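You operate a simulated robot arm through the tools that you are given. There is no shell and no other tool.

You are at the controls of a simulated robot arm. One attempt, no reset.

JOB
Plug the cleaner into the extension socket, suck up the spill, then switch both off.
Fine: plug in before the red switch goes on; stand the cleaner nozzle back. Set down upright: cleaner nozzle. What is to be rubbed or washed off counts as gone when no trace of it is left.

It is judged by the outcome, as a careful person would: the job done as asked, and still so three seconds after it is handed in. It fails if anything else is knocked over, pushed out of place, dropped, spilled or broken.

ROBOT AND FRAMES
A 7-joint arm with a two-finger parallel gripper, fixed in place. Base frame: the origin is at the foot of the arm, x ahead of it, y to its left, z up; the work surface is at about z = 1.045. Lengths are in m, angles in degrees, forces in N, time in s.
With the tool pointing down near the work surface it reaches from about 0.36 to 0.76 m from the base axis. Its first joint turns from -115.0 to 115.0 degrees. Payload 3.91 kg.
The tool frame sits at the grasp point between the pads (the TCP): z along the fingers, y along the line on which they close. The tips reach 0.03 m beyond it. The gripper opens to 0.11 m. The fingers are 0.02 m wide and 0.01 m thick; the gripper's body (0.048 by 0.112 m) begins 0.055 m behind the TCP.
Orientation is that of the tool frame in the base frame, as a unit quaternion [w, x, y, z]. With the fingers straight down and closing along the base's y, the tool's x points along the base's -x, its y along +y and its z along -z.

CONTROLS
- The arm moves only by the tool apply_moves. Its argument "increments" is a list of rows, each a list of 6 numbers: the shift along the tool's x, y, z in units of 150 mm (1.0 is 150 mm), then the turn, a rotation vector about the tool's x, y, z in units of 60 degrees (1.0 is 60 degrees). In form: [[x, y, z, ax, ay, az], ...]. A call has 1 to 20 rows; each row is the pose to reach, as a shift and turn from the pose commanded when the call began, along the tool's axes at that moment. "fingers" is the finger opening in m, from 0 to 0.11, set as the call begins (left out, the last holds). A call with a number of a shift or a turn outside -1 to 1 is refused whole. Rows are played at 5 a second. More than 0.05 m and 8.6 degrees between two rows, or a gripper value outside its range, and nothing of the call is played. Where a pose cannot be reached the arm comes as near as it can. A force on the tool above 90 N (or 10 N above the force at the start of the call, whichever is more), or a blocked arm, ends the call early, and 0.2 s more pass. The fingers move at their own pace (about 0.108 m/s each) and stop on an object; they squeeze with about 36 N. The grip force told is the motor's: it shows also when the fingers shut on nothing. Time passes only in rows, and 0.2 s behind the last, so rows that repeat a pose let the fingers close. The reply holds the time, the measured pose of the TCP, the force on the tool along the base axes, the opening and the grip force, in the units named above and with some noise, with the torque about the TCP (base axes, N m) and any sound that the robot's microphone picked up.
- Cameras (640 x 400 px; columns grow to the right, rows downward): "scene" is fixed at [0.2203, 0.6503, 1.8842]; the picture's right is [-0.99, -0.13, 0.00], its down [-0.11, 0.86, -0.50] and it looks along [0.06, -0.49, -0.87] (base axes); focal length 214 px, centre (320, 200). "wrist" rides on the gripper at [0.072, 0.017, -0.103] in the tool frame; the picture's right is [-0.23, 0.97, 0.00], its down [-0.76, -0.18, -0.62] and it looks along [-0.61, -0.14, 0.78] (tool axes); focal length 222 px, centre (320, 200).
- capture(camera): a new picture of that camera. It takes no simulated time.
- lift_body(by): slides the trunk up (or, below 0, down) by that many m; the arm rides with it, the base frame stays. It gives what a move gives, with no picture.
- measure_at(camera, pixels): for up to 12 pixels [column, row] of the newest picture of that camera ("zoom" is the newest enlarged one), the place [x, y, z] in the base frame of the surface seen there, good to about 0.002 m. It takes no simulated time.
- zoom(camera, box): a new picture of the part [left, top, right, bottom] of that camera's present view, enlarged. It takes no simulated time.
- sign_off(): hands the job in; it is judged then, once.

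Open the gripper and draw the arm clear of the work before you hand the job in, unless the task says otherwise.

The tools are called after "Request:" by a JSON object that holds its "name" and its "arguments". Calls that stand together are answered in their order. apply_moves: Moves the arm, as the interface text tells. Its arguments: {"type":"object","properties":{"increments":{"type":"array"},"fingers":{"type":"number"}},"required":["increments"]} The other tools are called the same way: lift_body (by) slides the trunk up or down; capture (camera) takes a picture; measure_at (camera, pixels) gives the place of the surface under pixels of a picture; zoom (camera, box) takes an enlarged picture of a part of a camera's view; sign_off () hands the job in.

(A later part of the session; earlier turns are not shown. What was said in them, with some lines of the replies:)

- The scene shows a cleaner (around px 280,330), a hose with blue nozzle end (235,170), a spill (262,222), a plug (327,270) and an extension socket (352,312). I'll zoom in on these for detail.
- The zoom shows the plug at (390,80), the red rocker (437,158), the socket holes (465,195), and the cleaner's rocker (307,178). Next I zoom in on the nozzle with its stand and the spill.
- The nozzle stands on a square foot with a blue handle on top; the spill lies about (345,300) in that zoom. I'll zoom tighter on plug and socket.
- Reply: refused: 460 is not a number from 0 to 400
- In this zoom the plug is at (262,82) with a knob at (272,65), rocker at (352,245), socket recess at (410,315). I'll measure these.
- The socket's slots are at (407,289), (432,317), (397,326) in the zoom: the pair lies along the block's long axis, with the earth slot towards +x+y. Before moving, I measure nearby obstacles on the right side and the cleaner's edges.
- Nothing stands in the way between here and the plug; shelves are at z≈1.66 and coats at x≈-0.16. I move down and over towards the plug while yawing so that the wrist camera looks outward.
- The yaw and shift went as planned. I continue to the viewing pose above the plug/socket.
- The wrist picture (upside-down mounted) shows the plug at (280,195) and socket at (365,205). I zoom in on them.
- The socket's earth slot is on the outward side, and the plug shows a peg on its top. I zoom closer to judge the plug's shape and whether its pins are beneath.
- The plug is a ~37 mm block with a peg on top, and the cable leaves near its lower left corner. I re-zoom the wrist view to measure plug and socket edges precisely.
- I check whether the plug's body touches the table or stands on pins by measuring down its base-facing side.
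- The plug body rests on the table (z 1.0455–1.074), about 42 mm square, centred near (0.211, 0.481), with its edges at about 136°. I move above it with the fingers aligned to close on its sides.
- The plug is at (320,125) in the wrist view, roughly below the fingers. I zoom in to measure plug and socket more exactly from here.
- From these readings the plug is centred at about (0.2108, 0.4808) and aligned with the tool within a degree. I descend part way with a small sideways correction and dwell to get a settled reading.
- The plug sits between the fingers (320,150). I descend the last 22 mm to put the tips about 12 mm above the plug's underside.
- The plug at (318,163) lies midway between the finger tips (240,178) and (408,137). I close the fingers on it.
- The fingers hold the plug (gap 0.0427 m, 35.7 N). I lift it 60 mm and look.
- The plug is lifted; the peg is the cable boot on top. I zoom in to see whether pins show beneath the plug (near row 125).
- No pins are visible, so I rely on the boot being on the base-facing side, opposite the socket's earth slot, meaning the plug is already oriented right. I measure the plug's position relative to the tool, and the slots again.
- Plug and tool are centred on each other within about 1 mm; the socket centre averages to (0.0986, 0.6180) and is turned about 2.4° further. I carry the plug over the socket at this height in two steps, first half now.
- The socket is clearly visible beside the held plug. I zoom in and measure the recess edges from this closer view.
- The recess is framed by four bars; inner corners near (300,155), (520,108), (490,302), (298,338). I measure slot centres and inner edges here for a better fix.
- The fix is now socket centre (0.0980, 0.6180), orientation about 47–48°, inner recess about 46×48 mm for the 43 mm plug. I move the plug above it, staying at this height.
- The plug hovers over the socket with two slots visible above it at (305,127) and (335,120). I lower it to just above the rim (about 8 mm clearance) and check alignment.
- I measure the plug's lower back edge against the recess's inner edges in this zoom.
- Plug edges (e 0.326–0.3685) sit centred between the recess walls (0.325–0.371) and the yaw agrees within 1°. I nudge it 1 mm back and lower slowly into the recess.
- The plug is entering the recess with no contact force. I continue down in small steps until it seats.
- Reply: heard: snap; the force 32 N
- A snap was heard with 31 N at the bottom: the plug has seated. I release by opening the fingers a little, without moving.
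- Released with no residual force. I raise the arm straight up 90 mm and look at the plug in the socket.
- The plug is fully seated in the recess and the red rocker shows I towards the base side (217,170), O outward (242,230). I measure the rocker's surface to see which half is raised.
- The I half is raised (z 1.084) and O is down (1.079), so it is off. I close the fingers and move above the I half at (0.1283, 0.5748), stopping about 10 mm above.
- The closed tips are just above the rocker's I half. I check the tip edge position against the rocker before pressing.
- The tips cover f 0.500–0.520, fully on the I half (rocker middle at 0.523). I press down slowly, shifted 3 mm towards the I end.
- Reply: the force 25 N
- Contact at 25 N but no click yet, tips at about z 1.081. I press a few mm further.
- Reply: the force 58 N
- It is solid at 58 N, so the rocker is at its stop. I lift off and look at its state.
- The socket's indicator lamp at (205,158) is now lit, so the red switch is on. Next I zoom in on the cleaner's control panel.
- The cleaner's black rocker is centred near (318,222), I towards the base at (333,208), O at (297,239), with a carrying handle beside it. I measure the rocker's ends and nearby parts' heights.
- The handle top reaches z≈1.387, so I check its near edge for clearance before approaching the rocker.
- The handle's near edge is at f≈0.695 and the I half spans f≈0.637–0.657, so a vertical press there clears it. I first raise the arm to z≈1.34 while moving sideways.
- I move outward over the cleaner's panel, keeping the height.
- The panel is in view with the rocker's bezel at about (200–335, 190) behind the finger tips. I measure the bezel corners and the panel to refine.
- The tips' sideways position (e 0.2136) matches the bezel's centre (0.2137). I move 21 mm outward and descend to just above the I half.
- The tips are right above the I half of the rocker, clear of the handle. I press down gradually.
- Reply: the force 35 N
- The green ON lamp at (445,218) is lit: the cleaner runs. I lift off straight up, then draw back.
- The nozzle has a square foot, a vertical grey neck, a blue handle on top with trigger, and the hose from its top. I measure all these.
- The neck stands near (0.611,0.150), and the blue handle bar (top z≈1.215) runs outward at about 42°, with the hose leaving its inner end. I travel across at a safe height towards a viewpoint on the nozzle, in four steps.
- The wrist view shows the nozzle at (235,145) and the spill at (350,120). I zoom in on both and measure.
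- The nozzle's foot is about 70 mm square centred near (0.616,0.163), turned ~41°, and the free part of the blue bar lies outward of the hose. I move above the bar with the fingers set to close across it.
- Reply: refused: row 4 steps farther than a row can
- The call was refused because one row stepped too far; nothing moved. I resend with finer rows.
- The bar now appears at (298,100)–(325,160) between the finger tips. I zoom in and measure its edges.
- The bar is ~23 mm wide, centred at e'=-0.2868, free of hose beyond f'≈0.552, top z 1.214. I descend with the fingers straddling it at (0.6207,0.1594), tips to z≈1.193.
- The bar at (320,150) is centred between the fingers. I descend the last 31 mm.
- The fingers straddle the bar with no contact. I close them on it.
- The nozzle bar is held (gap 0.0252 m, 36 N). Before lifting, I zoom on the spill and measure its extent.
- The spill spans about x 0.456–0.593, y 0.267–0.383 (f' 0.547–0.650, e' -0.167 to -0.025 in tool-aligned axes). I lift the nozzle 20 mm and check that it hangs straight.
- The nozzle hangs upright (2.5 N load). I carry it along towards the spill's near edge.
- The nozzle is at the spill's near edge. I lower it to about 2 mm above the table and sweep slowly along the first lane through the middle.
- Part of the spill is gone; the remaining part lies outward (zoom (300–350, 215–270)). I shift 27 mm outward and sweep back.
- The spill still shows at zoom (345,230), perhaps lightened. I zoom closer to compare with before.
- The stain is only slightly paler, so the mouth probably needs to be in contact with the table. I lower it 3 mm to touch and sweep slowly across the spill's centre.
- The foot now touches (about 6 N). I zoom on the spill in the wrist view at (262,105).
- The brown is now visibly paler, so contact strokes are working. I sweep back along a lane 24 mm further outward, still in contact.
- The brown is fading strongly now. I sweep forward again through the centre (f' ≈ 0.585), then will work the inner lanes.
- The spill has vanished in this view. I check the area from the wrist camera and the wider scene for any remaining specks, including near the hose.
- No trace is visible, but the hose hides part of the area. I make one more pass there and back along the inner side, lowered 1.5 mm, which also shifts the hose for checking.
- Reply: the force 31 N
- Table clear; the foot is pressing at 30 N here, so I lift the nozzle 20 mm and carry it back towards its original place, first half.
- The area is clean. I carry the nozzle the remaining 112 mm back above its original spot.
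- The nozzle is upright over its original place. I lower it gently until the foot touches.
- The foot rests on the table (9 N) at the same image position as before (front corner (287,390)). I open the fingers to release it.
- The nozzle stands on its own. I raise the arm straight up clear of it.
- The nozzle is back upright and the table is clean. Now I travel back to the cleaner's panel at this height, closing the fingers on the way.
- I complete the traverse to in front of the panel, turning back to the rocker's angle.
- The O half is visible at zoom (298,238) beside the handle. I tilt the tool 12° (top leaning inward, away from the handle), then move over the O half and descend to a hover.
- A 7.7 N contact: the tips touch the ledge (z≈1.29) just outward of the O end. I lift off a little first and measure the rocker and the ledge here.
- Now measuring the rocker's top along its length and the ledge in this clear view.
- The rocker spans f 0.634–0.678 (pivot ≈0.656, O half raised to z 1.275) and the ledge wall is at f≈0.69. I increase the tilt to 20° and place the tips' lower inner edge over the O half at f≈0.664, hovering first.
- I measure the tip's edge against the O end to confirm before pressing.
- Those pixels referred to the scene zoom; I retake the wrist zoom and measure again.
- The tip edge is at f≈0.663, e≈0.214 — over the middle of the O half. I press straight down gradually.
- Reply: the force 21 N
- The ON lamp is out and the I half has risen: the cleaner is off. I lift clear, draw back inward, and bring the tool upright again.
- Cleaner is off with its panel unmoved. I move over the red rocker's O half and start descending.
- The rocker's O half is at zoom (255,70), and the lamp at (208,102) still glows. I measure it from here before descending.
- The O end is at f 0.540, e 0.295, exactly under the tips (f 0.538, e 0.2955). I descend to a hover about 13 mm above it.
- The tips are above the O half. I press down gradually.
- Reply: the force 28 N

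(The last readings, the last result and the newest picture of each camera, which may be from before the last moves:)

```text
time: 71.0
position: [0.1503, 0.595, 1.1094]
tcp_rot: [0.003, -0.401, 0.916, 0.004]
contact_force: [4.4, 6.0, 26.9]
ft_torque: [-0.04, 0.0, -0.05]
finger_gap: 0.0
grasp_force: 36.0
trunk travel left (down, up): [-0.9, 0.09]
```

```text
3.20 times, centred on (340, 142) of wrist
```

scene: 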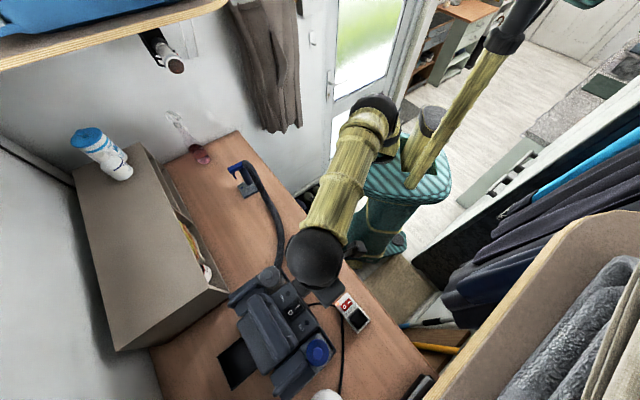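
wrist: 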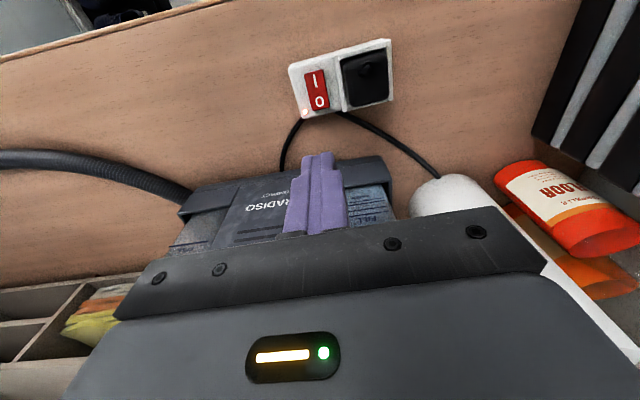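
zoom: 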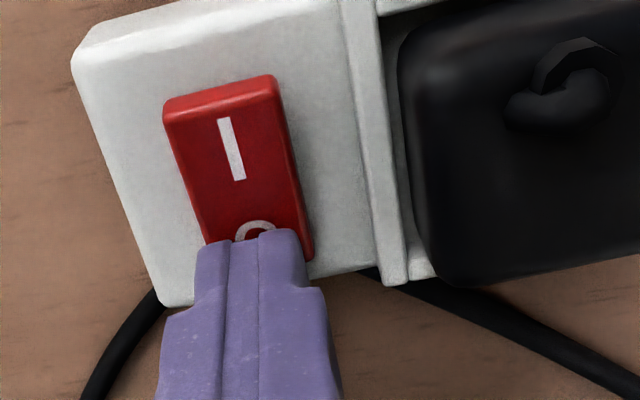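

The lamp is out and the I half has tilted up: the red switch is off. I lift straight up clear.

Request:
{"name": "apply_moves", "arguments": {"increments": [[0, 0, -0.25, 0, 0, 0], [0, 0, -0.55, 0, 0, 0], [0, 0, -0.85, 0, 0, 0], [0, 0, -0.99, 0, 0, 0]]}}

Request:
{"name": "apply_moves", "arguments": {"increments": [[0.2, 0, -0.25, 0, 0, 0], [0.4, -0.1, -0.5, 0, 0, 0], [0.65, -0.25, -0.65, 0, 0, 0], [0.9, -0.4, -0.75, 0, 0, 0], [0.9, -0.4, -0.75, 0, 0, 0]], "fingers": 0.08}}

Request:
{"name": "capture", "arguments": {"camera": "scene"}}

Request:
{"name": "zoom", "arguments": {"camera": "scene", "box": [255, 255, 385, 345]}}

```text
time: 72.0
position: [0.149, 0.5949, 1.255]
tcp_rot: [0.0, -0.4, 0.917, 0.001]
contact_force: [0.9, 0.5, 0.4]
ft_torque: [0.02, -0.02, -0.01]
finger_gap: 0.0001
grasp_force: 36.5
trunk travel left (down, up): [-0.9, 0.09]
```

```text
refused: row 2 steps farther than a row can; nothing moved
```

```text
taken
```

scene: 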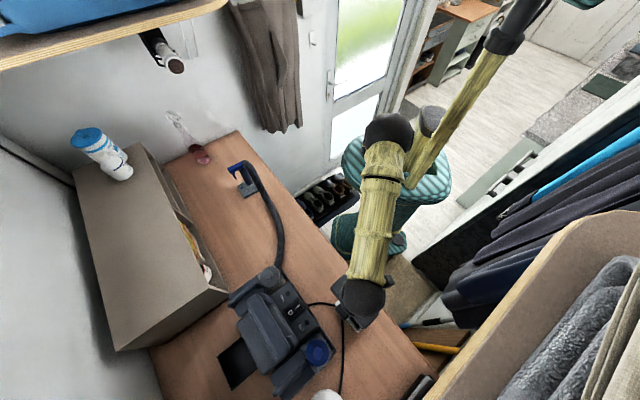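

```text
4.44 times, centred on (320, 300) of scene
```

zoom: 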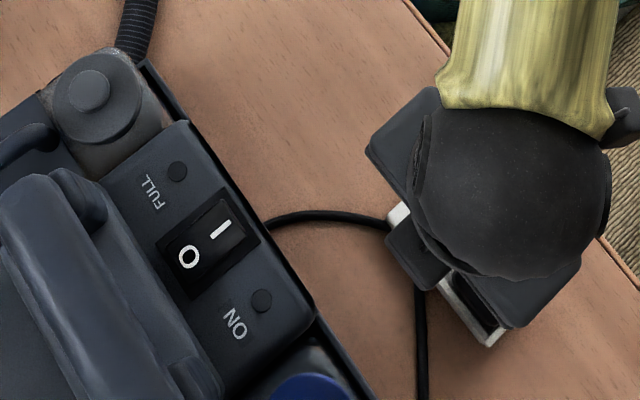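

The lift-off worked but the retreat was refused for a too-long step. I resend the retreat with shorter rows and open the fingers.

Request:
{"name": "apply_moves", "arguments": {"increments": [[0.15, 0, -0.2, 0, 0, 0], [0.3, -0.05, -0.4, 0, 0, 0], [0.5, -0.15, -0.55, 0, 0, 0], [0.7, -0.3, -0.7, 0, 0, 0], [0.9, -0.4, -0.8, 0, 0, 0], [0.9, -0.4, -0.8, 0, 0, 0]], "fingers": 0.08}}

Request:
{"name": "capture", "arguments": {"camera": "scene"}}

Request:
{"name": "zoom", "arguments": {"camera": "scene", "box": [255, 255, 385, 345]}}

```text
time: 73.4
position: [0.1024, 0.4574, 1.3753]
tcp_rot: [0.0, -0.401, 0.916, 0.0]
contact_force: [-0.3, 0.5, -0.5]
ft_torque: [0.0, -0.01, -0.04]
finger_gap: 0.08
grasp_force: 0.0
trunk travel left (down, up): [-0.9, 0.09]
```

```text
taken
```

scene: 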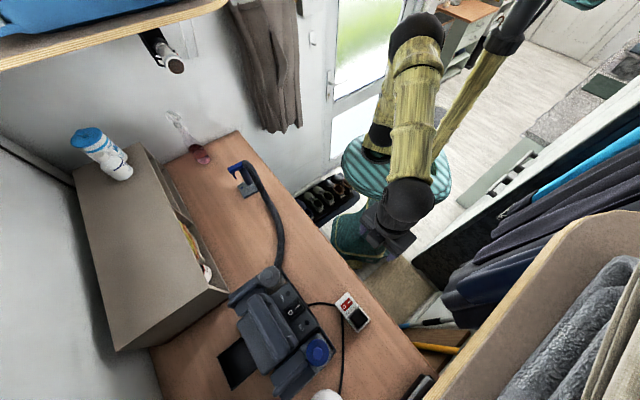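

```text
4.44 times, centred on (320, 300) of scene
```

zoom: 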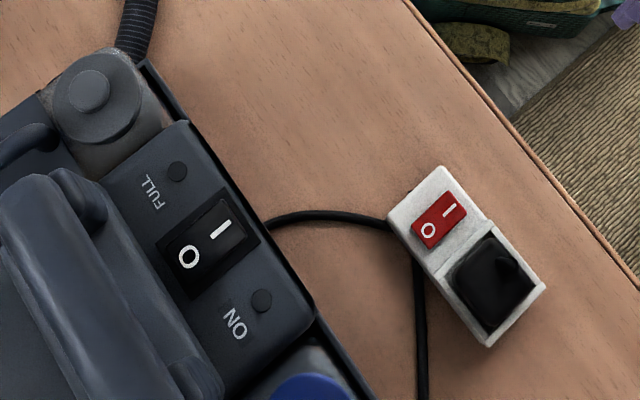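

Both lamps are out and the plug stays seated. A last close check of the former spill area and the nozzle.

Request:
{"name": "zoom", "arguments": {"camera": "scene", "box": [230, 195, 294, 245]}}

Request:
{"name": "zoom", "arguments": {"camera": "scene", "box": [210, 150, 290, 200]}}

Request:
{"name": "capture", "arguments": {"camera": "wrist"}}

```text
8.00 times, centred on (262, 220) of scene
```

zoom: 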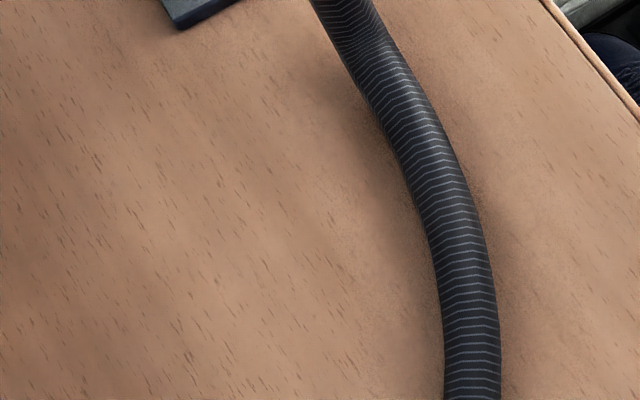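

```text
8.00 times, centred on (250, 175) of scene
```

zoom: 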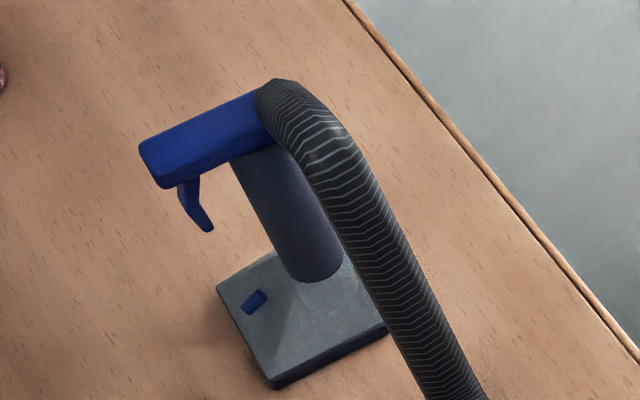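

```text
taken
```

wrist: 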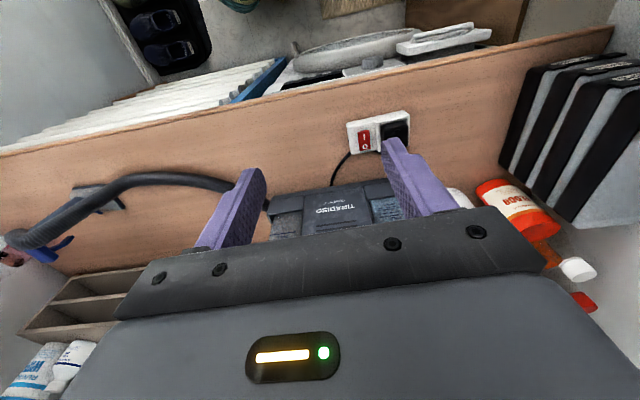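

The nozzle stands upright at its original spot. One last zoom with the wrist camera on the table near the hose at (150,200).

Request:
{"name": "zoom", "arguments": {"camera": "wrist", "box": [60, 150, 260, 275]}}

```text
3.20 times, centred on (160, 212) of wrist
```

zoom: 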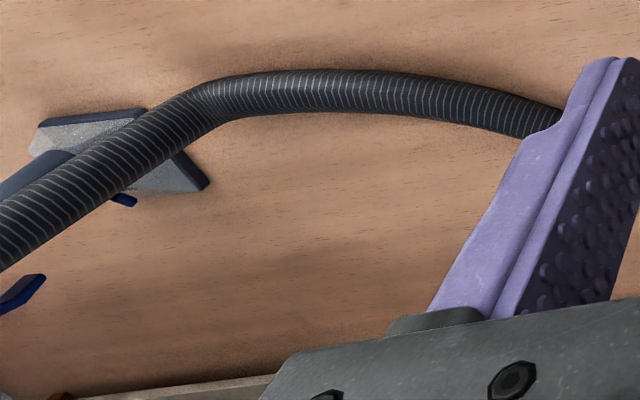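

The table shows no trace of the spill. The nozzle stands upright, both switches are off, the plug is seated, the gripper is open and the arm is clear, so I hand the job in.

Request:
{"name": "sign_off", "arguments": {}}

```text
The job is handed in.
```

The job is done and handed in; the result of the judging has not come back.

- **Plug:** it went into the extension socket with an audible snap, before the red switch was turned on.
- **Spill:** it is gone, with no trace left in the scene or wrist pictures, including beside the hose.
- **Nozzle:** it stands upright on its original spot.
- **Switches:** the cleaner and the red switch are both off, and both lamps are out.

On the way to switching the cleaner off, the fingertips briefly touched its housing beside the switch at about 8 N. Nothing moved. The gripper was open and clear of the work when I handed in.
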